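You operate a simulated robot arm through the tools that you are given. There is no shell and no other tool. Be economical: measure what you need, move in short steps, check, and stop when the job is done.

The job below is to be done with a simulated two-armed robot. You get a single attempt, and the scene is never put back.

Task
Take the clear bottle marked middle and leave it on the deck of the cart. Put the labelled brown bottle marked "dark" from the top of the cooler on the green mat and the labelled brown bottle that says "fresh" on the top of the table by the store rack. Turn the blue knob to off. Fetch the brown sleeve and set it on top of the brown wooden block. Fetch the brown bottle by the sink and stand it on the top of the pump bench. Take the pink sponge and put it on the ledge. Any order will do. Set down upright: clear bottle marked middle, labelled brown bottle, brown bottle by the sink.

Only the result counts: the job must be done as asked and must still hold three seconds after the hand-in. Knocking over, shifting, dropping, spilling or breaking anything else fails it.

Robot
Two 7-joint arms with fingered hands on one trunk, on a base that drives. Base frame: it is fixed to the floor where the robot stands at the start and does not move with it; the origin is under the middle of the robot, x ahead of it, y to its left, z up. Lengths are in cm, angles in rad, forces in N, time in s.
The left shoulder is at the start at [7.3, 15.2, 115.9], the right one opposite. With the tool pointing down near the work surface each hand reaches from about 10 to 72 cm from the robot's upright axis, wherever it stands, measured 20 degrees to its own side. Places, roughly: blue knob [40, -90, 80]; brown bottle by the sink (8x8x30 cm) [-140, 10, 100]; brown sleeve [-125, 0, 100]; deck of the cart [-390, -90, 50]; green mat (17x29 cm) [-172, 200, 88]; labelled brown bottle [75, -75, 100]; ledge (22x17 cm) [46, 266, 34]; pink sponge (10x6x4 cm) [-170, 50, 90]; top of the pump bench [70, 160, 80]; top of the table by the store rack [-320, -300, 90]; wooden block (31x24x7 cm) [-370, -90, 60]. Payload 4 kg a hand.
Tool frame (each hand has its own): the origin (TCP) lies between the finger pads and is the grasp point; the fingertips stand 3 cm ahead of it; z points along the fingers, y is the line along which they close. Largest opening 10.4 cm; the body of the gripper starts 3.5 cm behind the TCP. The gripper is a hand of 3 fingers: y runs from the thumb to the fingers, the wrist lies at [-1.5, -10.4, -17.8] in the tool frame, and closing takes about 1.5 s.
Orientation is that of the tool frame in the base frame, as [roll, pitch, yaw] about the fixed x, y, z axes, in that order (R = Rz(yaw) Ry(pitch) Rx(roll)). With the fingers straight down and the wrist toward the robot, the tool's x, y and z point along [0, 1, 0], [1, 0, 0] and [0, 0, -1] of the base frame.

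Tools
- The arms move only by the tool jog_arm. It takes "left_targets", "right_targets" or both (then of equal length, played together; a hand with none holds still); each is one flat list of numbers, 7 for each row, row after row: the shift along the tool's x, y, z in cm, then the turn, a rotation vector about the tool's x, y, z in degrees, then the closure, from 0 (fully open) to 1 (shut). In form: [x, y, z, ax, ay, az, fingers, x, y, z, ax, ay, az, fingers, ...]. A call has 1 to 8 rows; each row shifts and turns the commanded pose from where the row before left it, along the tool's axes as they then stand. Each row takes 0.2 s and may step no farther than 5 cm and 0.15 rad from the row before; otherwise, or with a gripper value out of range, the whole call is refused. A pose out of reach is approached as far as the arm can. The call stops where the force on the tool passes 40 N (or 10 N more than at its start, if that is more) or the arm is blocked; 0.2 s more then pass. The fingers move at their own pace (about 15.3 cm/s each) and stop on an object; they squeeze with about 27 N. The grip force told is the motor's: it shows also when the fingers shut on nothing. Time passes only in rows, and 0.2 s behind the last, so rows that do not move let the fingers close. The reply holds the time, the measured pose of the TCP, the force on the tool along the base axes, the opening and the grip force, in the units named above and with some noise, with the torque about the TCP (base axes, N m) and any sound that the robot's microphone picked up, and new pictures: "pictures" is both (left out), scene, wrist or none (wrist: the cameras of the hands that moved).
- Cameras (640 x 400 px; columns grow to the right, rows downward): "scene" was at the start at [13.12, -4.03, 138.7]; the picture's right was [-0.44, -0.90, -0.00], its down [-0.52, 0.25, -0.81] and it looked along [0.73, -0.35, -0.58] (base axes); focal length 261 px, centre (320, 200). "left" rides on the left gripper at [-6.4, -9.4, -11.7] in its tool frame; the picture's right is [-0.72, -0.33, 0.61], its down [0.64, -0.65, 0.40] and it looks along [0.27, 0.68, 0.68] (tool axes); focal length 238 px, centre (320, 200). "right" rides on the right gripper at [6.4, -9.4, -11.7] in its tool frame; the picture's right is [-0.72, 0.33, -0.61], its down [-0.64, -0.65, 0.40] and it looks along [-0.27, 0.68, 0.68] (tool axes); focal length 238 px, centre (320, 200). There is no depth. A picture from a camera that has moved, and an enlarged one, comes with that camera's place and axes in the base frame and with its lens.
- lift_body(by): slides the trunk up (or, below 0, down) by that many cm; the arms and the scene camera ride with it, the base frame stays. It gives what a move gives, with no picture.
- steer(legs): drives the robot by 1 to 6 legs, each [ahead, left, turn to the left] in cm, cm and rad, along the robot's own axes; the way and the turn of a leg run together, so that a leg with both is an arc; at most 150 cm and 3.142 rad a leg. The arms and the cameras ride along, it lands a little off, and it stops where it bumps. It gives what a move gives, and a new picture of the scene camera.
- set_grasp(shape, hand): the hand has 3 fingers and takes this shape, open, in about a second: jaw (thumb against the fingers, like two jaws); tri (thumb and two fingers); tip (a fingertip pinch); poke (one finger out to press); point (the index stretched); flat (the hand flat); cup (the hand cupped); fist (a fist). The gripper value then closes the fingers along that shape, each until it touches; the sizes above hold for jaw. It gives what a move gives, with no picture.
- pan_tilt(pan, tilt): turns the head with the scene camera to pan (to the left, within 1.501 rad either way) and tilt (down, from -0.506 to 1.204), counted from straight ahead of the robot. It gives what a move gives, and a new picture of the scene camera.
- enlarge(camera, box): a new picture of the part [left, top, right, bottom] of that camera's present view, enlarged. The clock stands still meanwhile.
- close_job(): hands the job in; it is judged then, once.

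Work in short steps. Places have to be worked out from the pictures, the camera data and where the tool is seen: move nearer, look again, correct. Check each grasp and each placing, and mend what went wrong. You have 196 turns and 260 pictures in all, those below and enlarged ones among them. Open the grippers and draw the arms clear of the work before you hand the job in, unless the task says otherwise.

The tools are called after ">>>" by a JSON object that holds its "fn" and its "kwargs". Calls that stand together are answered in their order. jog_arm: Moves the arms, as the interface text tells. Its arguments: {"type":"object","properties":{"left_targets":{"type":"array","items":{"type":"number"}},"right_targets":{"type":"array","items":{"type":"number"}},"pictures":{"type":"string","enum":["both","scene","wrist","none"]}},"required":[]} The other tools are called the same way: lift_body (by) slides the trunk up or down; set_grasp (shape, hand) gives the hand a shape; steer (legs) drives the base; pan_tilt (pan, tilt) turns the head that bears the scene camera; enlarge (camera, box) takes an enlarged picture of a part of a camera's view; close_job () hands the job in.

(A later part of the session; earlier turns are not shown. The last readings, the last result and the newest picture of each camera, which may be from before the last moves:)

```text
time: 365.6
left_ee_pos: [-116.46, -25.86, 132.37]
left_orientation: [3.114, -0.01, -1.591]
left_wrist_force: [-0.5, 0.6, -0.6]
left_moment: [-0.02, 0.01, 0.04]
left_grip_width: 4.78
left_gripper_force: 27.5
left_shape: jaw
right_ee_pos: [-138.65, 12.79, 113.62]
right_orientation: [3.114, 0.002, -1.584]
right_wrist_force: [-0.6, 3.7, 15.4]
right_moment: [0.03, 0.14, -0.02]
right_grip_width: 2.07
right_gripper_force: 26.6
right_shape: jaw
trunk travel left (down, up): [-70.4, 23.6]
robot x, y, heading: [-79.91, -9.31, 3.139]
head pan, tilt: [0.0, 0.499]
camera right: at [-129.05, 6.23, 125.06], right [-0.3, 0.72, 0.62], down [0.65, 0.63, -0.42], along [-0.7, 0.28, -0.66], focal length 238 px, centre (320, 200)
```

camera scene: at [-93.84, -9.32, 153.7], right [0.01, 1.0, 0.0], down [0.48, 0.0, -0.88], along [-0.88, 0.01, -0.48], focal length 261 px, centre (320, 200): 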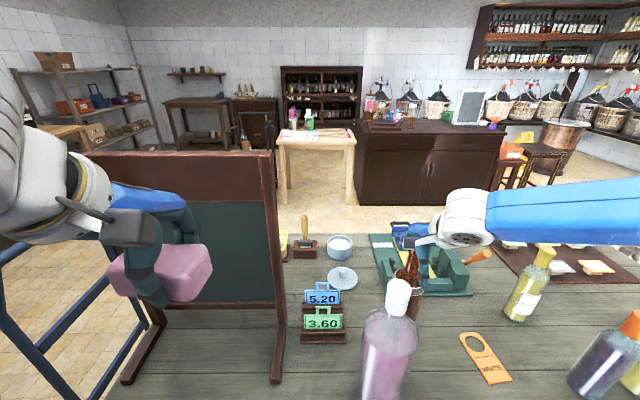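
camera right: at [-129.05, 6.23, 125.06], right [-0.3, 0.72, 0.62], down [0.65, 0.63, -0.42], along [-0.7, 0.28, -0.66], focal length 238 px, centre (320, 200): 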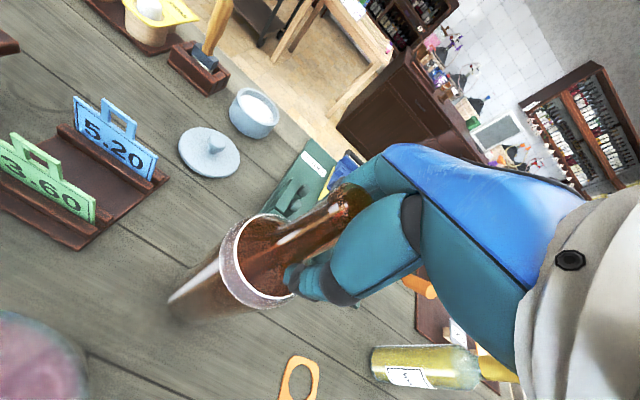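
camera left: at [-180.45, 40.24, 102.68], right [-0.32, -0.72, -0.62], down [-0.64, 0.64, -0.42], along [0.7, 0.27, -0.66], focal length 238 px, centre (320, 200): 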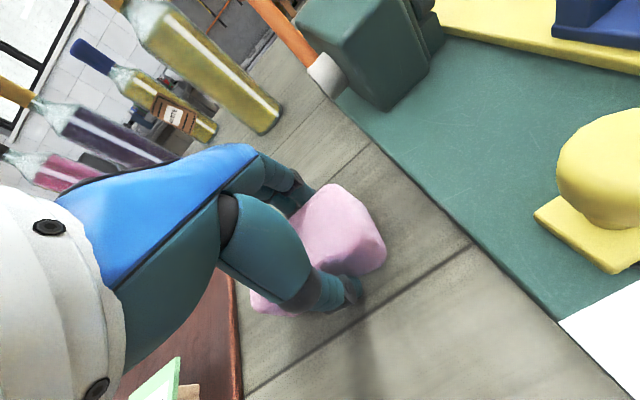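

Gripped. Lift with the trunk 22 cm, check.

>>> {"fn": "lift_body", "kwargs": {"by": 22}}

>>> {"fn": "jog_arm", "kwargs": {"right_targets": [0, 0, -2, 0, 0, 0, 1, 0, 0, -2, 0, 0, 0, 1], "pictures": "both"}}

```text
time: 367.9
left_ee_pos: [-116.63, -25.92, 154.22]
left_orientation: [3.114, -0.01, -1.592]
left_wrist_force: [-0.5, -0.6, 0.2]
left_moment: [0.03, 0.03, 0.02]
left_grip_width: 4.77
left_gripper_force: 26.7
left_shape: jaw
right_ee_pos: [-138.75, 12.65, 135.53]
right_orientation: [3.117, 0.005, -1.584]
right_wrist_force: [0.0, -0.4, 1.1]
right_moment: [-0.01, 0.0, -0.01]
right_grip_width: 1.46
right_gripper_force: 27.8
right_shape: jaw
trunk travel left (down, up): [-92.4, 1.6]
robot x, y, heading: [-79.93, -9.26, 3.131]
head pan, tilt: [0.0, 0.499]
```

```text
time: 368.5
left_ee_pos: [-116.48, -25.81, 154.21]
left_orientation: [3.111, -0.009, -1.592]
left_wrist_force: [-0.8, -0.6, 0.3]
left_moment: [-0.03, 0.03, 0.02]
left_grip_width: 4.76
left_gripper_force: 27.3
left_shape: jaw
right_ee_pos: [-138.59, 12.78, 139.52]
right_orientation: [3.118, 0.003, -1.586]
right_wrist_force: [0.3, 0.1, -1.0]
right_moment: [0.02, 0.03, -0.03]
right_grip_width: 1.46
right_gripper_force: 27.1
right_shape: jaw
trunk travel left (down, up): [-92.4, 1.6]
robot x, y, heading: [-79.52, -9.18, 3.134]
head pan, tilt: [0.0, 0.499]
camera scene: at [-94.16, -9.1, 174.66], right [0.01, 1.0, 0.0], down [0.48, 0.0, -0.88], along [-0.88, 0.01, -0.48], focal length 261 px, centre (320, 200)
camera right: at [-129.0, 6.25, 150.95], right [-0.3, 0.72, 0.62], down [0.65, 0.63, -0.42], along [-0.7, 0.28, -0.66], focal length 238 px, centre (320, 200)
```

scene: 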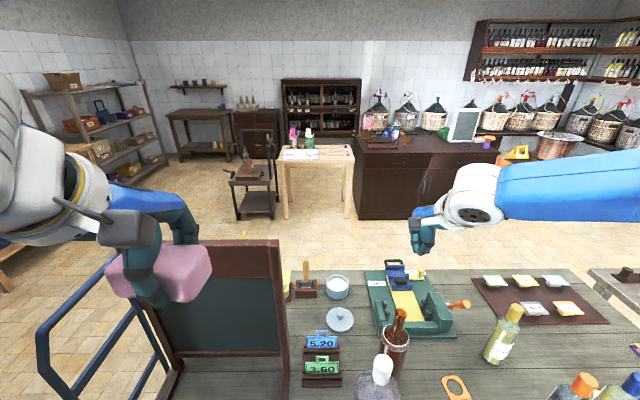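
right: 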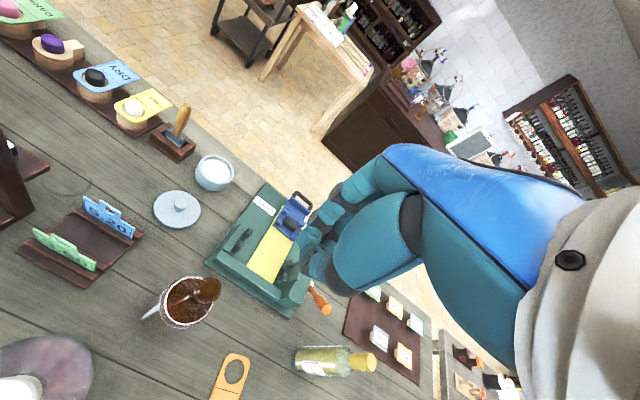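

The grip slipped off; the bottle still stands. From the pictures the neck is ~3 cm farther ahead (x≈-141.8). With the trunk high I lower the arm and extend 3 cm forward, checking reach.

>>> {"fn": "jog_arm", "kwargs": {"right_targets": [0, 0, 0, 0, 0, 0, 0, 0, 0, 0, 0, 0, 0, 0, 0, 1.5, 4, 0, 0, 0, 0, 0, 1.5, 4, 0, 0, 0, 0, 0, 0, 4, 0, 0, 0, 0, 0, 0, 4, 0, 0, 0, 0], "pictures": "both"}}

```text
time: 369.9
left_ee_pos: [-116.46, -25.81, 154.2]
left_orientation: [3.112, -0.009, -1.591]
left_wrist_force: [0.5, 0.4, 0.1]
left_moment: [-0.03, -0.04, -0.02]
left_grip_width: 4.77
left_gripper_force: 27.0
left_shape: jaw
right_ee_pos: [-136.45, 16.78, 127.94]
right_orientation: [3.114, 0.002, -1.583]
right_wrist_force: [-0.1, 1.1, 0.0]
right_moment: [0.02, -0.01, 0.01]
right_grip_width: 10.37
right_gripper_force: 0.1
right_shape: jaw
right hand out of reach, approached as far as the arm can: row 3, 4, 5, 6
trunk travel left (down, up): [-92.4, 1.6]
robot x, y, heading: [-79.75, -9.17, 3.13]
head pan, tilt: [0.0, 0.499]
camera scene: at [-94.16, -8.94, 174.67], right [0.01, 1.0, 0.0], down [0.48, 0.0, -0.88], along [-0.88, 0.01, -0.48], focal length 261 px, centre (320, 200)
camera right: at [-127.02, 10.31, 139.34], right [-0.3, 0.72, 0.62], down [0.65, 0.63, -0.42], along [-0.7, 0.28, -0.66], focal length 238 px, centre (320, 200)
```

scene: 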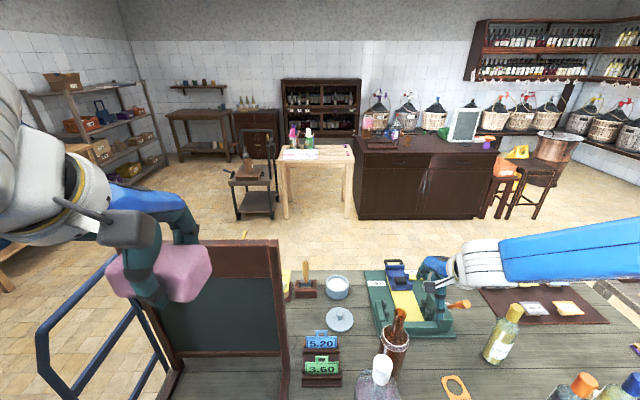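
right: 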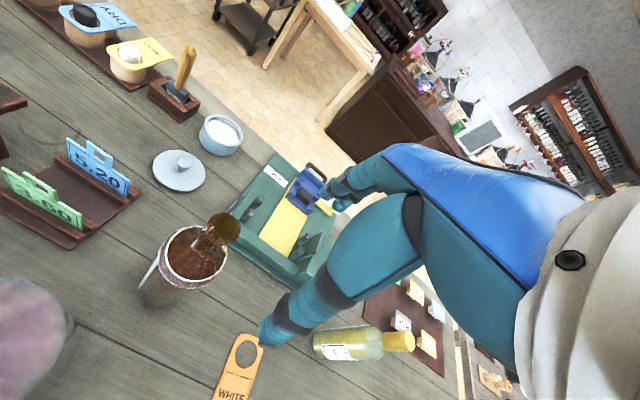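

Reach is best when the hand is level with the shoulder, so I raise the arm, lower the trunk ~30 cm, and edge the base 3.5 cm nearer.

>>> {"fn": "jog_arm", "kwargs": {"right_targets": [0, -1, -4.5, 0, 0, 0, 0, 0, -1, -4.5, 0, 0, 0, 0, 0, 0, -5, 0, 0, 0, 0, 0, 0, -5, 0, 0, 0, 0, 0, 0, -5, 0, 0, 0, 0], "pictures": "none"}}

>>> {"fn": "lift_body", "kwargs": {"by": -28}}

>>> {"fn": "steer", "kwargs": {"legs": [[3.5, 0, 0]]}}

```text
time: 371.1
left_ee_pos: [-116.6, -25.88, 154.22]
left_orientation: [3.115, -0.011, -1.594]
left_wrist_force: [0.7, 0.3, -1.0]
left_moment: [0.02, 0.0, 0.0]
left_grip_width: 4.78
left_gripper_force: 27.2
left_shape: jaw
right_ee_pos: [-133.99, 16.9, 151.82]
right_orientation: [3.117, 0.0, -1.583]
right_wrist_force: [0.1, 0.5, 0.4]
right_moment: [-0.01, 0.0, 0.01]
right_grip_width: 10.36
right_gripper_force: 0.2
right_shape: jaw
trunk travel left (down, up): [-92.4, 1.6]
robot x, y, heading: [-79.65, -9.47, 3.13]
head pan, tilt: [0.0, 0.499]
```

```text
time: 374.0
left_ee_pos: [-116.56, -25.78, 126.29]
left_orientation: [3.113, -0.011, -1.59]
left_wrist_force: [0.2, -1.0, -0.2]
left_moment: [-0.01, -0.02, 0.02]
left_grip_width: 4.79
left_gripper_force: 26.8
left_shape: jaw
right_ee_pos: [-134.18, 16.88, 123.75]
right_orientation: [3.118, 0.003, -1.585]
right_wrist_force: [-0.2, -0.7, 0.6]
right_moment: [-0.01, 0.01, -0.01]
right_grip_width: 10.36
right_gripper_force: 0.1
right_shape: jaw
trunk travel left (down, up): [-64.4, 29.6]
robot x, y, heading: [-79.74, -9.65, 3.127]
head pan, tilt: [0.0, 0.499]
```

```text
time: 374.8
left_ee_pos: [-119.11, -25.95, 126.56]
left_orientation: [3.104, -0.01, -1.591]
left_wrist_force: [0.3, 0.2, 0.2]
left_moment: [-0.03, 0.05, 0.0]
left_grip_width: 4.79
left_gripper_force: 26.9
left_shape: jaw
right_ee_pos: [-136.71, 16.93, 124.32]
right_orientation: [3.107, 0.002, -1.584]
right_wrist_force: [0.2, 0.5, 0.5]
right_moment: [0.02, 0.03, 0.02]
right_grip_width: 10.36
right_gripper_force: 0.1
right_shape: jaw
trunk travel left (down, up): [-64.4, 29.6]
robot x, y, heading: [-83.26, -9.24, 3.132]
head pan, tilt: [0.0, 0.499]
camera scene: at [-96.66, -8.98, 146.79], right [0.01, 1.0, 0.0], down [0.47, 0.0, -0.88], along [-0.88, 0.01, -0.47], focal length 261 px, centre (320, 200)
```

scene: 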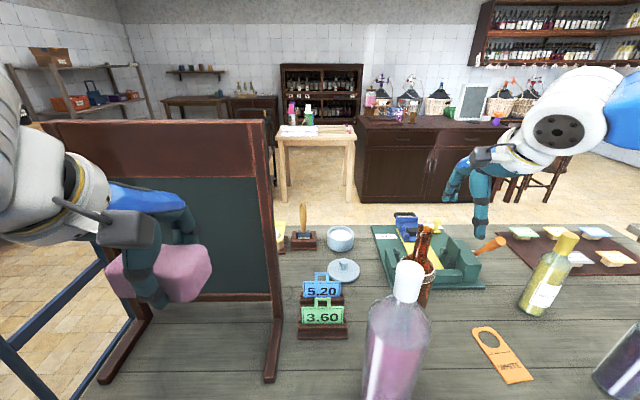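

No bump. Retract the left hand a bit and bring the right hand to (-141.8,12.4).

>>> {"fn": "jog_arm", "kwargs": {"left_targets": [0, -3, 0, 0, 0, 0, 1, 0, -3, 0, 0, 0, 0, 1, 0, 0, 0, 0, 0, 0, 1, 0, 0, 0, 0, 0, 0, 1, 0, 0, 0, 0, 0, 0, 1], "right_targets": [2.2, 2.2, 0, 0, 0, 0, 0, 2.2, 2.2, 0, 0, 0, 0, 0, 0, 0, 0, 0, 0, 0, 0, 0, 0, 0, 0, 0, 0, 0, 0, 0, 0, 0, 0, 0, 0], "pictures": "wrist"}}

```text
time: 376.0
left_ee_pos: [-114.73, -26.32, 126.69]
left_orientation: [3.113, -0.011, -1.593]
left_wrist_force: [-0.8, -0.4, -0.3]
left_moment: [0.01, -0.01, 0.02]
left_grip_width: 4.76
left_gripper_force: 26.7
left_shape: jaw
left hand out of reach, approached as far as the arm can: row 2
right_ee_pos: [-142.16, 12.64, 123.93]
right_orientation: [3.117, 0.002, -1.583]
right_wrist_force: [0.2, 1.1, -0.5]
right_moment: [0.0, -0.01, -0.03]
right_grip_width: 10.37
right_gripper_force: 0.1
right_shape: jaw
trunk travel left (down, up): [-64.4, 29.6]
robot x, y, heading: [-83.33, -9.06, 3.135]
head pan, tilt: [0.0, 0.499]
camera right: at [-132.7, 6.15, 135.38], right [-0.3, 0.72, 0.62], down [0.65, 0.63, -0.42], along [-0.7, 0.28, -0.66], focal length 238 px, centre (320, 200)
camera left: at [-104.88, -19.99, 138.21], right [0.32, 0.71, -0.63], down [0.63, -0.66, -0.42], along [-0.71, -0.26, -0.66], focal length 238 px, centre (320, 200)
```

right: 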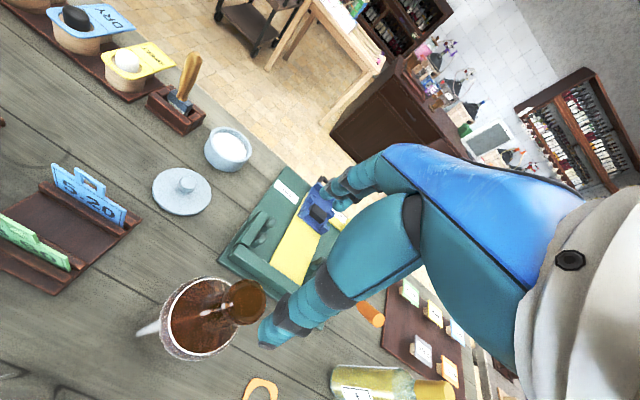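
left: 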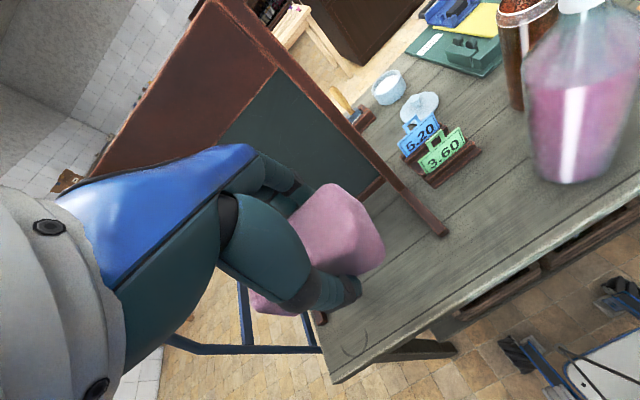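

The mouth is at about (-139.2,12.2,116.5) per this view. Recentre over it and descend again, this time checking grip before lifting.

>>> {"fn": "jog_arm", "kwargs": {"right_targets": [0.3, -2.9, 0, 0, 0, 0, 0, 0, 0, 2.5, 0, 0, 0, 0, 0, 0, 2.5, 0, 0, 0, 0, 0, 0, 1, 0, 0, 0, 0], "pictures": "wrist"}}

```text
time: 377.0
left_ee_pos: [-114.65, -26.37, 126.9]
left_orientation: [3.111, -0.009, -1.594]
left_wrist_force: [-0.7, -0.2, -0.4]
left_moment: [0.03, -0.01, -0.01]
left_grip_width: 4.77
left_gripper_force: 27.0
left_shape: jaw
right_ee_pos: [-139.23, 12.14, 118.11]
right_orientation: [3.115, 0.001, -1.583]
right_wrist_force: [0.7, -0.3, -0.1]
right_moment: [-0.01, -0.02, 0.01]
right_grip_width: 10.37
right_gripper_force: 0.0
right_shape: jaw
trunk travel left (down, up): [-64.4, 29.6]
robot x, y, heading: [-83.76, -9.34, 3.141]
head pan, tilt: [0.0, 0.499]
camera right: at [-129.7, 5.7, 129.47], right [-0.3, 0.72, 0.62], down [0.65, 0.63, -0.42], along [-0.7, 0.28, -0.66], focal length 238 px, centre (320, 200)
```

right: 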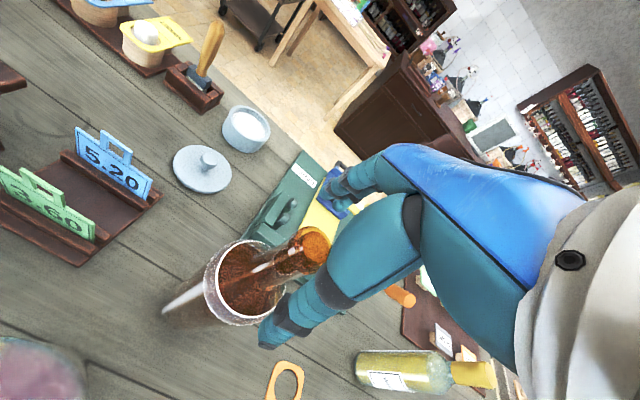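

Perfectly aligned (mouth where predicted). Descend 4.7 cm and close.

>>> {"fn": "jog_arm", "kwargs": {"right_targets": [0, 0, 2.4, 0, 0, 0, 0, 0, 0, 2.3, 0, 0, 0, 0, 0, 0, 0, 0, 0, 0, 0], "pictures": "wrist"}}

```text
time: 377.8
left_ee_pos: [-114.52, -26.41, 126.84]
left_orientation: [3.112, -0.009, -1.592]
left_wrist_force: [0.7, -0.1, -0.2]
left_moment: [0.0, -0.01, 0.0]
left_grip_width: 4.78
left_gripper_force: 27.4
left_shape: jaw
right_ee_pos: [-139.27, 12.12, 113.45]
right_orientation: [3.115, 0.0, -1.582]
right_wrist_force: [0.4, -0.5, -0.7]
right_moment: [-0.03, 0.0, 0.03]
right_grip_width: 10.37
right_gripper_force: 0.1
right_shape: jaw
trunk travel left (down, up): [-64.4, 29.6]
robot x, y, heading: [-83.4, -8.81, 3.138]
head pan, tilt: [0.0, 0.499]
camera right: at [-129.82, 5.73, 124.74], right [-0.3, 0.72, 0.62], down [0.65, 0.63, -0.42], along [-0.7, 0.28, -0.66], focal length 238 px, centre (320, 200)
```

right: 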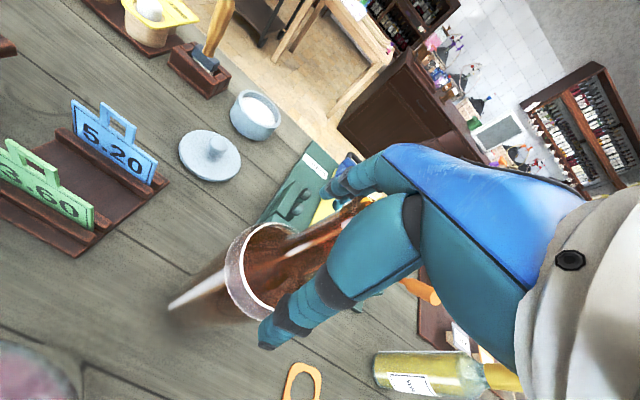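

>>> {"fn": "jog_arm", "kwargs": {"right_targets": [0, 0, 0, 0, 0, 0, 1, 0, 0, 0, 0, 0, 0, 1, 0, 0, 0, 0, 0, 0, 1, 0, 0, 0, 0, 0, 0, 1, 0, 0, 0, 0, 0, 0, 1, 0, 0, 0, 0, 0, 0, 1, 0, 0, 0, 0, 0, 0, 1, 0, 0, -0.5, 0, 0, 0, 1], "pictures": "wrist"}}

```text
time: 379.6
left_ee_pos: [-114.82, -26.38, 126.74]
left_orientation: [3.113, -0.011, -1.595]
left_wrist_force: [0.5, -0.5, -0.1]
left_moment: [0.01, 0.01, 0.01]
left_grip_width: 4.76
left_gripper_force: 27.1
left_shape: jaw
right_ee_pos: [-139.5, 12.31, 113.77]
right_orientation: [3.117, 0.003, -1.583]
right_wrist_force: [-0.3, 0.5, 0.6]
right_moment: [0.1, 0.17, -0.01]
right_grip_width: 2.69
right_gripper_force: 27.2
right_shape: jaw
trunk travel left (down, up): [-64.4, 29.6]
robot x, y, heading: [-83.42, -9.32, 3.137]
head pan, tilt: [0.0, 0.499]
camera right: at [-129.97, 5.76, 125.08], right [-0.3, 0.72, 0.62], down [0.65, 0.63, -0.42], along [-0.7, 0.28, -0.66], focal length 238 px, centre (320, 200)
```

right: 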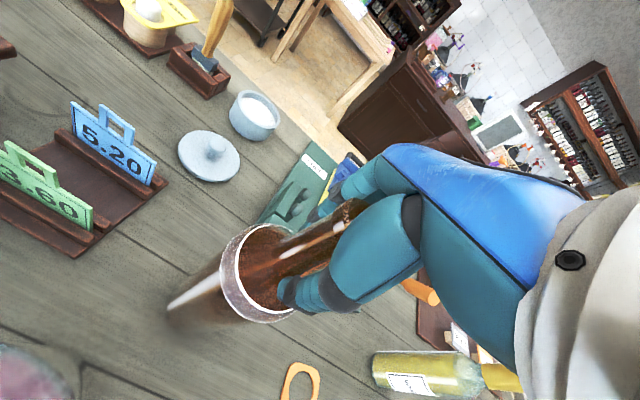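

Better grip (2.69 cm). Lift gently and check the load.

>>> {"fn": "jog_arm", "kwargs": {"right_targets": [0, 0, -0.8, 0, 0, 0, 1, 0, 0, -0.8, 0, 0, 0, 1, 0, 0, -0.8, 0, 0, 0, 1], "pictures": "both"}}

```text
time: 380.4
left_ee_pos: [-114.7, -26.36, 126.78]
left_orientation: [3.112, -0.011, -1.593]
left_wrist_force: [0.2, -0.5, -0.3]
left_moment: [0.02, 0.01, -0.01]
left_grip_width: 4.74
left_gripper_force: 27.0
left_shape: jaw
right_ee_pos: [-139.4, 12.3, 116.25]
right_orientation: [3.116, 0.0, -1.581]
right_wrist_force: [1.3, 0.5, -3.5]
right_moment: [0.07, 0.01, 0.0]
right_grip_width: 2.35
right_gripper_force: 27.1
right_shape: jaw
trunk travel left (down, up): [-64.4, 29.6]
robot x, y, heading: [-83.24, -8.78, 3.136]
head pan, tilt: [0.0, 0.499]
camera scene: at [-97.87, -9.01, 146.65], right [0.01, 1.0, 0.0], down [0.48, 0.0, -0.88], along [-0.88, 0.01, -0.48], focal length 261 px, centre (320, 200)
camera right: at [-129.86, 5.77, 127.59], right [-0.3, 0.72, 0.62], down [0.65, 0.63, -0.42], along [-0.7, 0.28, -0.66], focal length 238 px, centre (320, 200)
```

scene: 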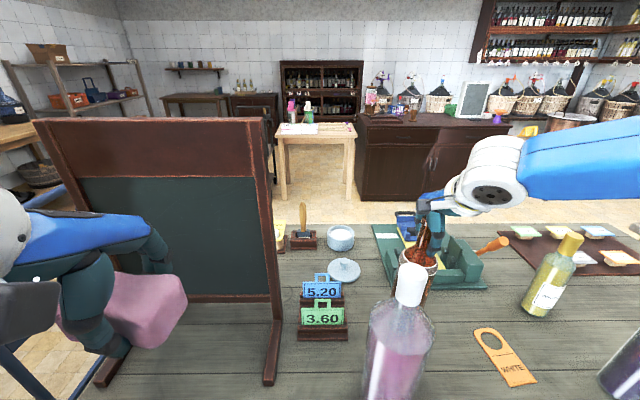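
right: 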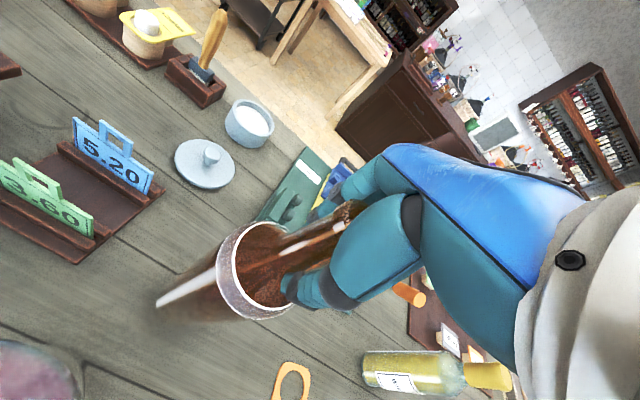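

Lifting seems to work with some slip. Continue slowly and watch.

>>> {"fn": "jog_arm", "kwargs": {"right_targets": [0, 0, -0.8, 0, 0, 0, 1, 0, 0, -0.8, 0, 0, 0, 1, 0, 0, -0.8, 0, 0, 0, 1, 0, 0, -0.8, 0, 0, 0, 1], "pictures": "wrist"}}

```text
time: 381.4
left_ee_pos: [-114.76, -26.37, 126.84]
left_orientation: [3.114, -0.01, -1.594]
left_wrist_force: [-0.3, -0.2, -0.5]
left_moment: [0.02, 0.01, -0.01]
left_grip_width: 4.75
left_gripper_force: 27.2
left_shape: jaw
right_ee_pos: [-139.45, 12.34, 119.26]
right_orientation: [3.114, 0.003, -1.584]
right_wrist_force: [-0.6, -0.4, -4.4]
right_moment: [0.06, 0.06, -0.02]
right_grip_width: 2.31
right_gripper_force: 27.3
right_shape: jaw
trunk travel left (down, up): [-64.4, 29.6]
robot x, y, heading: [-83.48, -9.14, 3.138]
head pan, tilt: [0.0, 0.499]
camera right: at [-129.82, 5.81, 130.69], right [-0.3, 0.72, 0.62], down [0.65, 0.63, -0.42], along [-0.7, 0.28, -0.66], focal length 238 px, centre (320, 200)
```

right: 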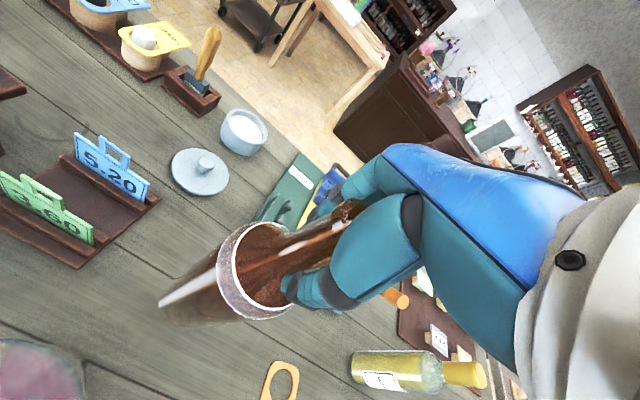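

Bottle is up and fixed in the hand. Raise trunk 26, then sidestep right and back away from the table.

>>> {"fn": "lift_body", "kwargs": {"by": 26}}

>>> {"fn": "steer", "kwargs": {"legs": [[0, -10, 0], [-35, 0, 0]]}}

```text
time: 384.1
left_ee_pos: [-114.91, -26.39, 152.87]
left_orientation: [3.113, -0.01, -1.596]
left_wrist_force: [-0.7, 0.1, 0.3]
left_moment: [0.0, 0.0, -0.02]
left_grip_width: 4.77
left_gripper_force: 27.0
left_shape: jaw
right_ee_pos: [-139.39, 12.29, 145.23]
right_orientation: [3.116, 0.002, -1.583]
right_wrist_force: [0.4, 0.3, -4.1]
right_moment: [0.07, 0.06, 0.0]
right_grip_width: 2.32
right_gripper_force: 27.0
right_shape: jaw
trunk travel left (down, up): [-90.4, 3.6]
robot x, y, heading: [-83.37, -8.71, 3.139]
head pan, tilt: [0.0, 0.499]
```

```text
time: 387.1
left_ee_pos: [-80.23, -17.92, 152.42]
left_orientation: [3.118, 0.001, -1.597]
left_wrist_force: [0.0, -0.7, -1.3]
left_moment: [0.02, 0.0, 0.05]
left_grip_width: 4.77
left_gripper_force: 26.8
left_shape: jaw
right_ee_pos: [-104.47, 20.63, 145.14]
right_orientation: [3.121, 0.012, -1.586]
right_wrist_force: [-0.6, -0.7, -4.5]
right_moment: [0.03, 0.07, -0.03]
right_grip_width: 2.32
right_gripper_force: 26.7
right_shape: jaw
trunk travel left (down, up): [-90.4, 3.6]
robot x, y, heading: [-47.77, 0.42, 3.126]
head pan, tilt: [0.0, 0.499]
camera scene: at [-63.36, 0.52, 172.56], right [0.01, 1.0, 0.0], down [0.49, -0.01, -0.87], along [-0.87, 0.01, -0.49], focal length 261 px, centre (320, 200)
```

scene: 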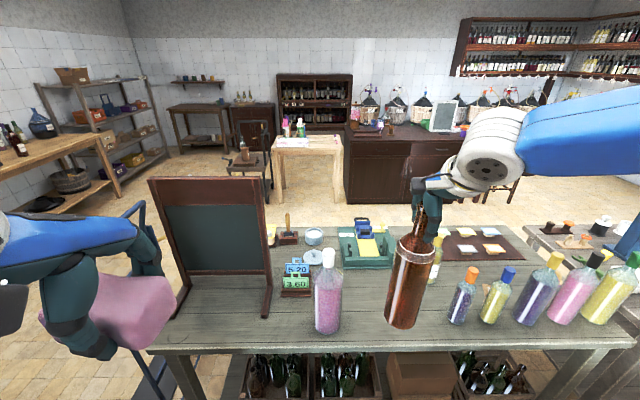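

Brown bottle is held upright. Turn around to face +x and move left toward the pump bench.

>>> {"fn": "steer", "kwargs": {"legs": [[0, 0, -1.56], [0, 0, -1.56], [0, 130, 0]]}}

```text
time: 401.3
left_ee_pos: [-19.17, 149.96, 152.71]
left_orientation: [3.115, -0.001, 1.569]
left_wrist_force: [0.2, 0.4, -0.6]
left_moment: [-0.02, 0.02, 0.0]
left_grip_width: 4.74
left_gripper_force: 26.9
left_shape: jaw
right_ee_pos: [6.1, 111.9, 145.5]
right_orientation: [3.116, 0.01, 1.581]
right_wrist_force: [-0.5, -0.2, -4.2]
right_moment: [-0.04, -0.06, 0.02]
right_grip_width: 2.22
right_gripper_force: 26.5
right_shape: jaw
trunk travel left (down, up): [-90.4, 3.6]
robot x, y, heading: [-50.16, 131.27, 0.014]
head pan, tilt: [0.0, 0.499]
camera scene: at [-35.75, 131.34, 172.64], right [0.01, -1.0, 0.0], down [-0.48, 0.0, -0.88], along [0.88, 0.01, -0.48], focal length 261 px, centre (320, 200)
```

scene: 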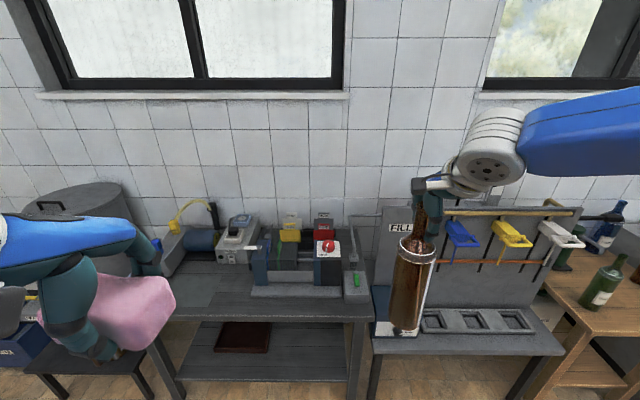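

Pump bench top is free around (48,181), left of the pump. Drive to put the right hand over it.

>>> {"fn": "steer", "kwargs": {"legs": [[0, 70, -0.012], [41, 0, 0]]}}

>>> {"fn": "jog_arm", "kwargs": {"right_targets": [0, 0, 0, 0, 0, 0, 1, 0, 0, 0, 0, 0, 0, 1, 0, 0, 0, 0, 0, 0, 1, 0, 0, 0, 0, 0, 0, 1, 0, 0, 0, 0, 0, 0, 1, 0, 0, 0, 0, 0, 0, 1], "pictures": "wrist"}}

```text
time: 407.3
left_ee_pos: [20.98, 220.43, 152.76]
left_orientation: [3.108, 0.0, 1.554]
left_wrist_force: [0.0, 0.2, -0.2]
left_moment: [-0.01, 0.0, 0.01]
left_grip_width: 4.7
left_gripper_force: 27.6
left_shape: jaw
right_ee_pos: [45.77, 181.88, 145.71]
right_orientation: [3.109, 0.013, 1.568]
right_wrist_force: [-0.4, -0.1, -4.4]
right_moment: [-0.02, -0.04, 0.0]
right_grip_width: 2.19
right_gripper_force: 26.9
right_shape: jaw
trunk travel left (down, up): [-90.4, 3.6]
robot x, y, heading: [-9.9, 202.17, 0.001]
head pan, tilt: [0.0, 0.499]
camera scene: at [4.14, 202.0, 172.7], right [0.0, -1.0, 0.0], down [-0.48, 0.0, -0.88], along [0.88, 0.0, -0.48], focal length 261 px, centre (320, 200)
```

scene: 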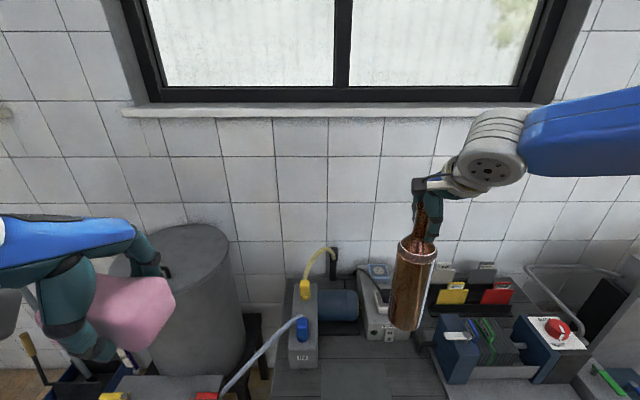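

```text
time: 408.7
left_ee_pos: [21.37, 220.68, 152.61]
left_orientation: [3.11, 0.001, 1.556]
left_wrist_force: [0.6, -0.8, -0.3]
left_moment: [-0.01, 0.03, 0.0]
left_grip_width: 4.75
left_gripper_force: 27.0
left_shape: jaw
right_ee_pos: [46.01, 182.16, 145.52]
right_orientation: [3.115, 0.011, 1.566]
right_wrist_force: [0.3, -0.2, -4.2]
right_moment: [-0.03, -0.06, -0.02]
right_grip_width: 2.19
right_gripper_force: 27.1
right_shape: jaw
trunk travel left (down, up): [-90.4, 3.6]
robot x, y, heading: [-9.76, 202.44, -0.002]
head pan, tilt: [0.0, 0.499]
camera right: at [36.22, 188.78, 156.9], right [0.31, -0.71, 0.63], down [-0.64, -0.64, -0.41], along [0.7, -0.28, -0.66], focal length 238 px, centre (320, 200)
```

right: 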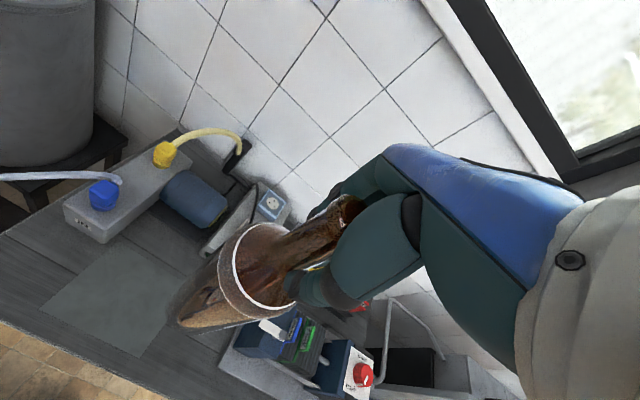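

Landing spot is clear. Tilt the camera down and lower the trunk 33 cm.

>>> {"fn": "lift_body", "kwargs": {"by": -33}}

>>> {"fn": "pan_tilt", "kwargs": {"pan": -0.3, "tilt": 0.65}}

```text
time: 411.9
left_ee_pos: [21.2, 220.42, 119.69]
left_orientation: [3.111, 0.001, 1.554]
left_wrist_force: [0.2, -0.2, -0.6]
left_moment: [0.01, -0.05, 0.03]
left_grip_width: 4.73
left_gripper_force: 27.3
left_shape: jaw
right_ee_pos: [45.93, 182.11, 112.5]
right_orientation: [3.113, 0.012, 1.567]
right_wrist_force: [0.0, 0.7, -4.0]
right_moment: [-0.02, -0.05, -0.01]
right_grip_width: 2.21
right_gripper_force: 27.2
right_shape: jaw
trunk travel left (down, up): [-57.4, 36.6]
robot x, y, heading: [-9.56, 201.9, -0.004]
head pan, tilt: [0.0, 0.499]
```

```text
time: 412.8
left_ee_pos: [21.28, 220.67, 119.65]
left_orientation: [3.11, 0.003, 1.553]
left_wrist_force: [0.4, 0.4, -0.7]
left_moment: [0.0, -0.01, 0.0]
left_grip_width: 4.7
left_gripper_force: 27.4
left_shape: jaw
right_ee_pos: [45.92, 182.07, 112.57]
right_orientation: [3.115, 0.012, 1.567]
right_wrist_force: [0.1, -0.2, -4.7]
right_moment: [-0.03, -0.06, -0.02]
right_grip_width: 2.2
right_gripper_force: 27.2
right_shape: jaw
trunk travel left (down, up): [-57.4, 36.6]
robot x, y, heading: [-9.97, 202.02, -0.002]
head pan, tilt: [-0.3, 0.649]
camera scene: at [3.79, 199.62, 138.31], right [-0.3, -0.95, 0.0], down [-0.58, 0.18, -0.8], along [0.76, -0.24, -0.61], focal length 261 px, centre (320, 200)
```

scene: 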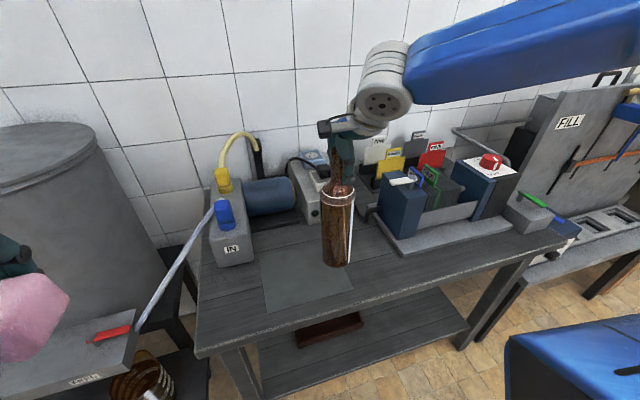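

Upright and near the surface. Lower in small steps, feeling for contact.

>>> {"fn": "jog_arm", "kwargs": {"right_targets": [0, 0, 0.8, 0, 0, 0, 1, 0, 0, 0.8, 0, 0, 0, 1, 0, 0, 0.6, 0, 0, 0, 1], "pictures": "none"}}

>>> {"fn": "jog_arm", "kwargs": {"right_targets": [0, 0, 0.6, 0, 0, 0, 1, 0, 0, 0.6, 0, 0, 0, 1, 0, 0, 0.6, 0, 0, 0, 1], "pictures": "none"}}

```text
time: 413.6
left_ee_pos: [21.15, 220.62, 119.62]
left_orientation: [3.108, 0.001, 1.554]
left_wrist_force: [0.0, -0.4, -1.5]
left_moment: [0.0, 0.01, -0.01]
left_grip_width: 4.73
left_gripper_force: 26.8
left_shape: jaw
right_ee_pos: [46.04, 182.15, 110.41]
right_orientation: [3.114, 0.011, 1.564]
right_wrist_force: [0.1, -0.8, -5.2]
right_moment: [-0.01, -0.01, 0.02]
right_grip_width: 2.21
right_gripper_force: 26.8
right_shape: jaw
trunk travel left (down, up): [-57.4, 36.6]
robot x, y, heading: [-9.83, 201.87, -0.003]
head pan, tilt: [-0.3, 0.649]
```

```text
time: 414.4
left_ee_pos: [21.26, 220.53, 119.73]
left_orientation: [3.111, 0.0, 1.554]
left_wrist_force: [-0.4, -0.5, 0.6]
left_moment: [-0.01, -0.06, 0.0]
left_grip_width: 4.72
left_gripper_force: 27.3
left_shape: jaw
right_ee_pos: [46.14, 182.09, 108.41]
right_orientation: [3.115, 0.013, 1.568]
right_wrist_force: [-0.3, -0.6, -5.0]
right_moment: [-0.02, -0.1, 0.0]
right_grip_width: 2.19
right_gripper_force: 26.9
right_shape: jaw
trunk travel left (down, up): [-57.4, 36.6]
robot x, y, heading: [-9.7, 202.23, -0.005]
head pan, tilt: [-0.3, 0.649]
```

>>> {"fn": "jog_arm", "kwargs": {"right_targets": [0, 0, 0.5, 0, 0, 0, 1, 0, 0, 0.5, 0, 0, 0, 1, 0, 0, 0.5, 0, 0, 0, 1], "pictures": "scene"}}

```text
time: 415.1
left_ee_pos: [21.24, 220.64, 119.78]
left_orientation: [3.11, -0.002, 1.554]
left_wrist_force: [-0.1, 0.4, -1.1]
left_moment: [-0.02, 0.0, -0.02]
left_grip_width: 4.72
left_gripper_force: 26.7
left_shape: jaw
right_ee_pos: [46.19, 182.0, 107.1]
right_orientation: [3.114, 0.012, 1.567]
right_wrist_force: [0.3, -0.3, -5.4]
right_moment: [-0.04, -0.05, 0.02]
right_grip_width: 2.2
right_gripper_force: 26.8
right_shape: jaw
trunk travel left (down, up): [-57.4, 36.6]
robot x, y, heading: [-9.81, 201.95, -0.006]
head pan, tilt: [-0.3, 0.649]
camera scene: at [3.81, 199.61, 138.31], right [-0.3, -0.95, 0.0], down [-0.58, 0.18, -0.8], along [0.76, -0.24, -0.61], focal length 261 px, centre (320, 200)
```

scene: 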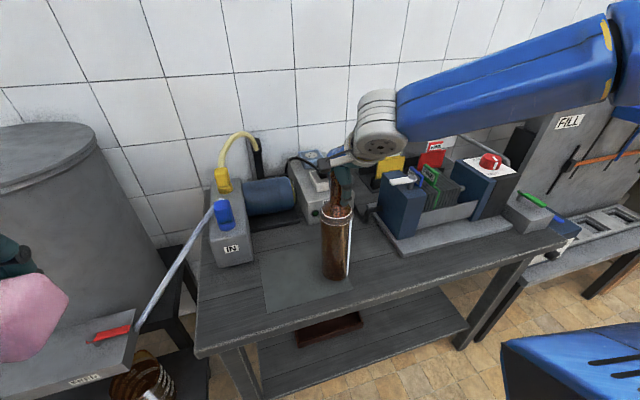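

>>> {"fn": "jog_arm", "kwargs": {"right_targets": [0, 0, 0.5, 0, 0, 0, 1, 0, 0, 0.5, 0, 0, 0, 1, 0, 0, 0.5, 0, 0, 0, 1], "pictures": "none"}}

>>> {"fn": "jog_arm", "kwargs": {"right_targets": [0, 0, 0.5, 0, 0, 0, 1, 0, 0, 0.5, 0, 0, 0, 1, 0, 0, 0.5, 0, 0, 0, 1], "pictures": "none"}}

>>> {"fn": "enlarge", "kwargs": {"camera": "scene", "box": [260, 160, 420, 310]}}

```text
time: 415.9
left_ee_pos: [20.79, 220.52, 119.85]
left_orientation: [3.107, 0.003, 1.553]
left_wrist_force: [-0.8, -0.4, -0.4]
left_moment: [0.03, -0.01, -0.04]
left_grip_width: 4.73
left_gripper_force: 27.3
left_shape: jaw
right_ee_pos: [45.88, 182.13, 106.07]
right_orientation: [3.105, 0.013, 1.568]
right_wrist_force: [0.0, -2.6, 14.1]
right_moment: [-0.04, -0.01, -0.01]
right_grip_width: 2.24
right_gripper_force: 27.2
right_shape: jaw
trunk travel left (down, up): [-57.4, 36.6]
robot x, y, heading: [-9.65, 202.31, -0.006]
head pan, tilt: [-0.3, 0.649]
```

```text
time: 416.4
left_ee_pos: [20.99, 220.66, 119.84]
left_orientation: [3.109, 0.001, 1.554]
left_wrist_force: [-0.1, -0.1, -0.3]
left_moment: [-0.02, 0.0, 0.0]
left_grip_width: 4.73
left_gripper_force: 26.9
left_shape: jaw
right_ee_pos: [46.4, 182.21, 106.08]
right_orientation: [3.09, 0.01, 1.566]
right_wrist_force: [-3.2, -3.4, 22.3]
right_moment: [-0.14, 0.62, 0.07]
right_grip_width: 2.41
right_gripper_force: 26.8
right_shape: jaw
trunk travel left (down, up): [-57.4, 36.6]
robot x, y, heading: [-9.58, 202.21, -0.002]
head pan, tilt: [-0.3, 0.649]
stopped in row 2 (right hand): the force on the tool passed its limit at 44 N (the readings are from after the stop); the commanded pose is now the measured one
```

```text
2.67 times, centred on (340, 235) of scene
camera zoom: at [3.37, 199.65, 138.35], right [-0.3, -0.95, 0.0], down [-0.58, 0.18, -0.8], along [0.76, -0.24, -0.6], focal length 695 px, centre (267, 107)
```

zoom: 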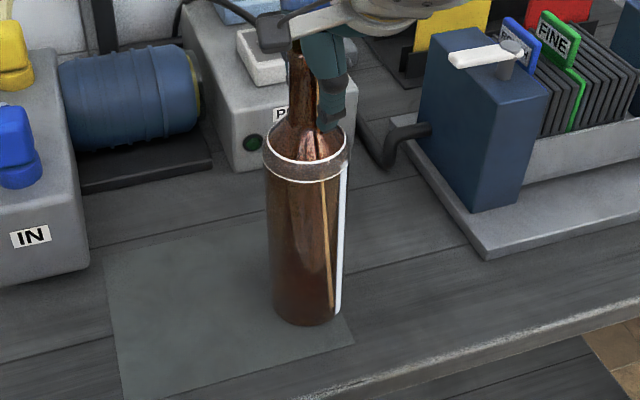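

In contact and upright. Ease up ~0.8 cm and open gradually.

>>> {"fn": "jog_arm", "kwargs": {"right_targets": [0, 0, -0.4, 0, 0, 0, 1, 0, 0, -0.3, 0, 0, 0, 1, 0, 0, 0, 0, 0, 0, 0.8, 0, 0, 0, 0, 0, 0, 0.6, 0, 0, 0, 0, 0, 0, 0.3, 0, 0, 0, 0, 0, 0, 0, 0, 0, 0, 0, 0, 0, 0], "pictures": "scene"}}

```text
time: 418.0
left_ee_pos: [21.2, 220.58, 119.63]
left_orientation: [3.11, 0.003, 1.553]
left_wrist_force: [0.1, 0.2, -0.3]
left_moment: [0.0, -0.02, 0.03]
left_grip_width: 4.69
left_gripper_force: 27.1
left_shape: jaw
right_ee_pos: [46.35, 182.13, 106.25]
right_orientation: [3.1, 0.011, 1.565]
right_wrist_force: [-0.2, -0.4, -0.3]
right_moment: [0.02, -0.01, 0.01]
right_grip_width: 10.37
right_gripper_force: 0.1
right_shape: jaw
trunk travel left (down, up): [-57.4, 36.6]
robot x, y, heading: [-9.64, 201.58, -0.0]
head pan, tilt: [-0.3, 0.649]
camera scene: at [3.73, 199.64, 138.32], right [-0.3, -0.95, 0.0], down [-0.58, 0.18, -0.8], along [0.76, -0.24, -0.61], focal length 261 px, centre (320, 200)
```

scene: 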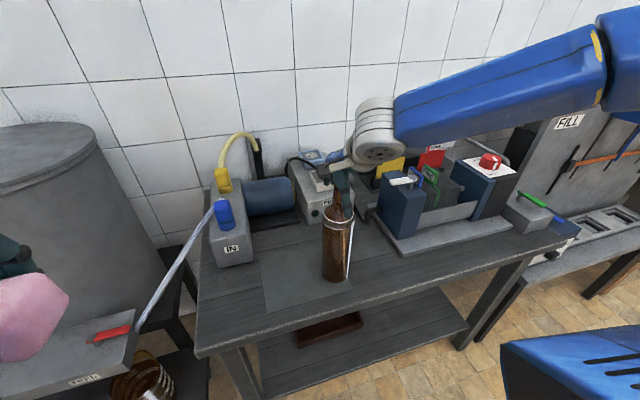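

Standing and released. Raise the trunk straight up, then back off.

>>> {"fn": "lift_body", "kwargs": {"by": 22}}

>>> {"fn": "steer", "kwargs": {"legs": [[-30, 0, 0]]}}

>>> {"fn": "pan_tilt", "kwargs": {"pan": 0.6, "tilt": 0.75}}

```text
time: 420.4
left_ee_pos: [21.29, 220.59, 141.7]
left_orientation: [3.11, 0.002, 1.553]
left_wrist_force: [-0.2, 0.4, -0.3]
left_moment: [-0.01, 0.0, 0.0]
left_grip_width: 4.72
left_gripper_force: 26.9
left_shape: jaw
right_ee_pos: [46.4, 182.17, 128.26]
right_orientation: [3.098, 0.012, 1.567]
right_wrist_force: [-0.1, -0.2, 0.7]
right_moment: [0.01, 0.0, 0.02]
right_grip_width: 10.38
right_gripper_force: 0.0
right_shape: jaw
trunk travel left (down, up): [-79.4, 14.6]
robot x, y, heading: [-9.75, 201.84, -0.003]
head pan, tilt: [-0.3, 0.649]
```

```text
time: 422.4
left_ee_pos: [-8.83, 220.64, 141.57]
left_orientation: [3.116, 0.004, 1.554]
left_wrist_force: [0.0, 0.0, 0.0]
left_moment: [0.04, -0.01, 0.02]
left_grip_width: 4.73
left_gripper_force: 27.5
left_shape: jaw
right_ee_pos: [16.34, 182.24, 128.02]
right_orientation: [3.102, 0.01, 1.569]
right_wrist_force: [-0.7, 0.2, -1.3]
right_moment: [-0.04, 0.0, 0.01]
right_grip_width: 10.37
right_gripper_force: 0.0
right_shape: jaw
trunk travel left (down, up): [-79.4, 14.6]
robot x, y, heading: [-40.36, 201.83, -0.001]
head pan, tilt: [-0.3, 0.649]
camera scene: at [-26.11, 199.72, 160.26], right [-0.3, -0.96, 0.0], down [-0.58, 0.18, -0.79], along [0.76, -0.24, -0.61], focal length 261 px, centre (320, 200)
```

scene: 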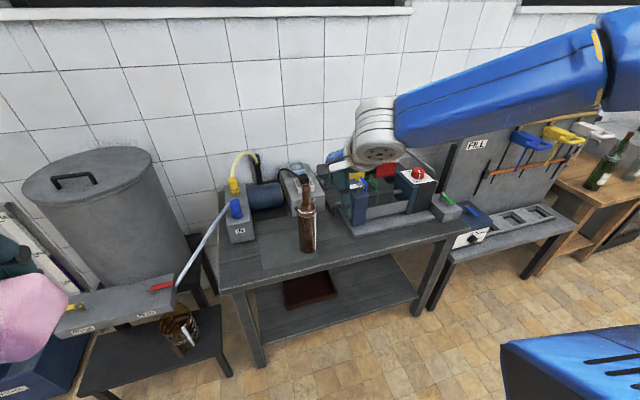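

```text
time: 423.6
left_ee_pos: [-9.45, 220.65, 141.79]
left_orientation: [3.111, 0.001, 1.556]
left_wrist_force: [0.7, -0.5, -0.7]
left_moment: [-0.04, -0.01, 0.04]
left_grip_width: 4.72
left_gripper_force: 27.6
left_shape: jaw
right_ee_pos: [15.72, 182.3, 128.42]
right_orientation: [3.098, 0.01, 1.57]
right_wrist_force: [-0.6, 0.1, -0.6]
right_moment: [0.01, -0.03, 0.01]
right_grip_width: 10.4
right_gripper_force: 0.0
right_shape: jaw
trunk travel left (down, up): [-79.4, 14.6]
robot x, y, heading: [-40.38, 202.22, 0.0]
head pan, tilt: [0.6, 0.75]
camera scene: at [-28.27, 206.98, 159.47], right [0.56, -0.83, 0.0], down [-0.56, -0.38, -0.73], along [0.6, 0.41, -0.68], focal length 261 px, centre (320, 200)
```

scene: 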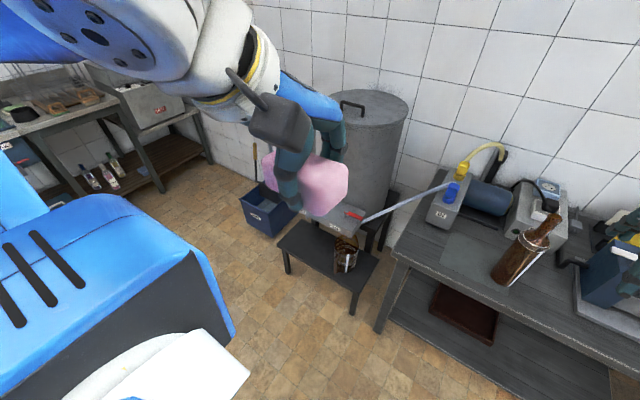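

Brown bottle stands on the pump bench. Next the ledge: retract the right arm, drive left 47, and look down at the low bench.

>>> {"fn": "jog_arm", "kwargs": {"right_targets": [-1.5, -4.5, -1, 0, 0, 0, 0, -1.5, -4.5, -1, 0, 0, 0, 0, -1.5, -4.5, -1, 0, 0, 0, 0, -1.5, -4.5, -1, 0, 0, 0, 0, -1.5, -4.5, -1, 0, 0, 0, 0, -1.5, -4.5, -1, 0, 0, 0, 0], "pictures": "none"}}

>>> {"fn": "steer", "kwargs": {"legs": [[0, 49, 0], [10, 0, 0]]}}

>>> {"fn": "pan_tilt", "kwargs": {"pan": 0.0, "tilt": 0.85}}

```text
time: 425.0
left_ee_pos: [-9.58, 220.86, 141.63]
left_orientation: [3.111, 0.002, 1.557]
left_wrist_force: [-0.6, 0.2, -0.6]
left_moment: [0.01, 0.0, -0.01]
left_grip_width: 4.71
left_gripper_force: 27.5
left_shape: jaw
right_ee_pos: [0.72, 177.75, 130.92]
right_orientation: [3.098, 0.01, 1.57]
right_wrist_force: [-0.3, -0.2, 0.2]
right_moment: [0.01, 0.0, 0.0]
right_grip_width: 10.37
right_gripper_force: 0.2
right_shape: jaw
right hand out of reach, approached as far as the arm can: row 4, 5, 6
trunk travel left (down, up): [-79.4, 14.6]
robot x, y, heading: [-40.26, 202.37, 0.0]
head pan, tilt: [0.6, 0.75]
```

```text
time: 428.7
left_ee_pos: [-1.31, 269.98, 142.05]
left_orientation: [3.098, 0.003, 1.564]
left_wrist_force: [0.2, 0.0, 0.7]
left_moment: [-0.07, -0.02, 0.0]
left_grip_width: 4.72
left_gripper_force: 26.9
left_shape: jaw
right_ee_pos: [9.6, 226.91, 131.59]
right_orientation: [3.087, 0.01, 1.576]
right_wrist_force: [-0.7, 0.1, 0.2]
right_moment: [0.02, -0.05, 0.02]
right_grip_width: 10.41
right_gripper_force: 0.1
right_shape: jaw
trunk travel left (down, up): [-79.4, 14.6]
robot x, y, heading: [-30.01, 250.98, 0.005]
head pan, tilt: [0.6, 0.75]
camera scene: at [-20.13, 256.38, 159.6], right [0.57, -0.82, 0.01], down [-0.55, -0.39, -0.74], along [0.61, 0.42, -0.68], focal length 261 px, centre (320, 200)
```

scene: 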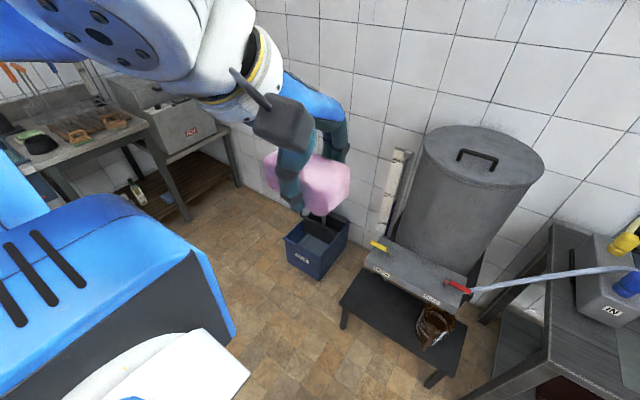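

```text
time: 429.7
left_ee_pos: [0.68, 269.73, 141.58]
left_orientation: [3.11, 0.0, 1.563]
left_wrist_force: [0.3, -0.2, 0.4]
left_moment: [-0.01, 0.0, 0.01]
left_grip_width: 4.71
left_gripper_force: 26.5
left_shape: jaw
right_ee_pos: [11.25, 226.6, 130.84]
right_orientation: [3.101, 0.008, 1.575]
right_wrist_force: [0.1, -0.6, -0.4]
right_moment: [-0.04, 0.02, 0.0]
right_grip_width: 10.37
right_gripper_force: 0.1
right_shape: jaw
trunk travel left (down, up): [-79.4, 14.6]
robot x, y, heading: [-30.36, 250.69, 0.002]
head pan, tilt: [0.0, 0.85]
camera scene: at [-17.08, 251.21, 158.64], right [0.01, -1.0, 0.0], down [-0.75, 0.0, -0.66], along [0.66, 0.0, -0.75], focal length 261 px, centre (320, 200)
```

scene: 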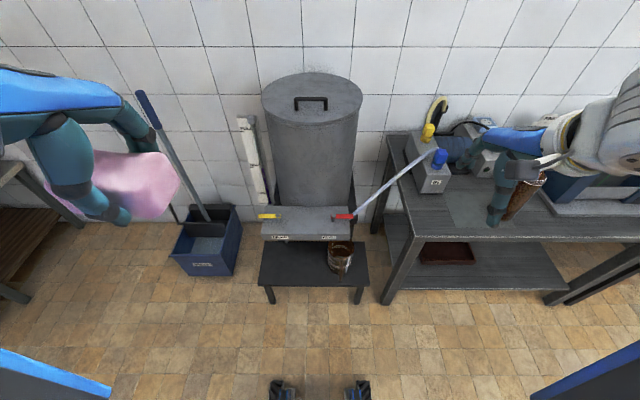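

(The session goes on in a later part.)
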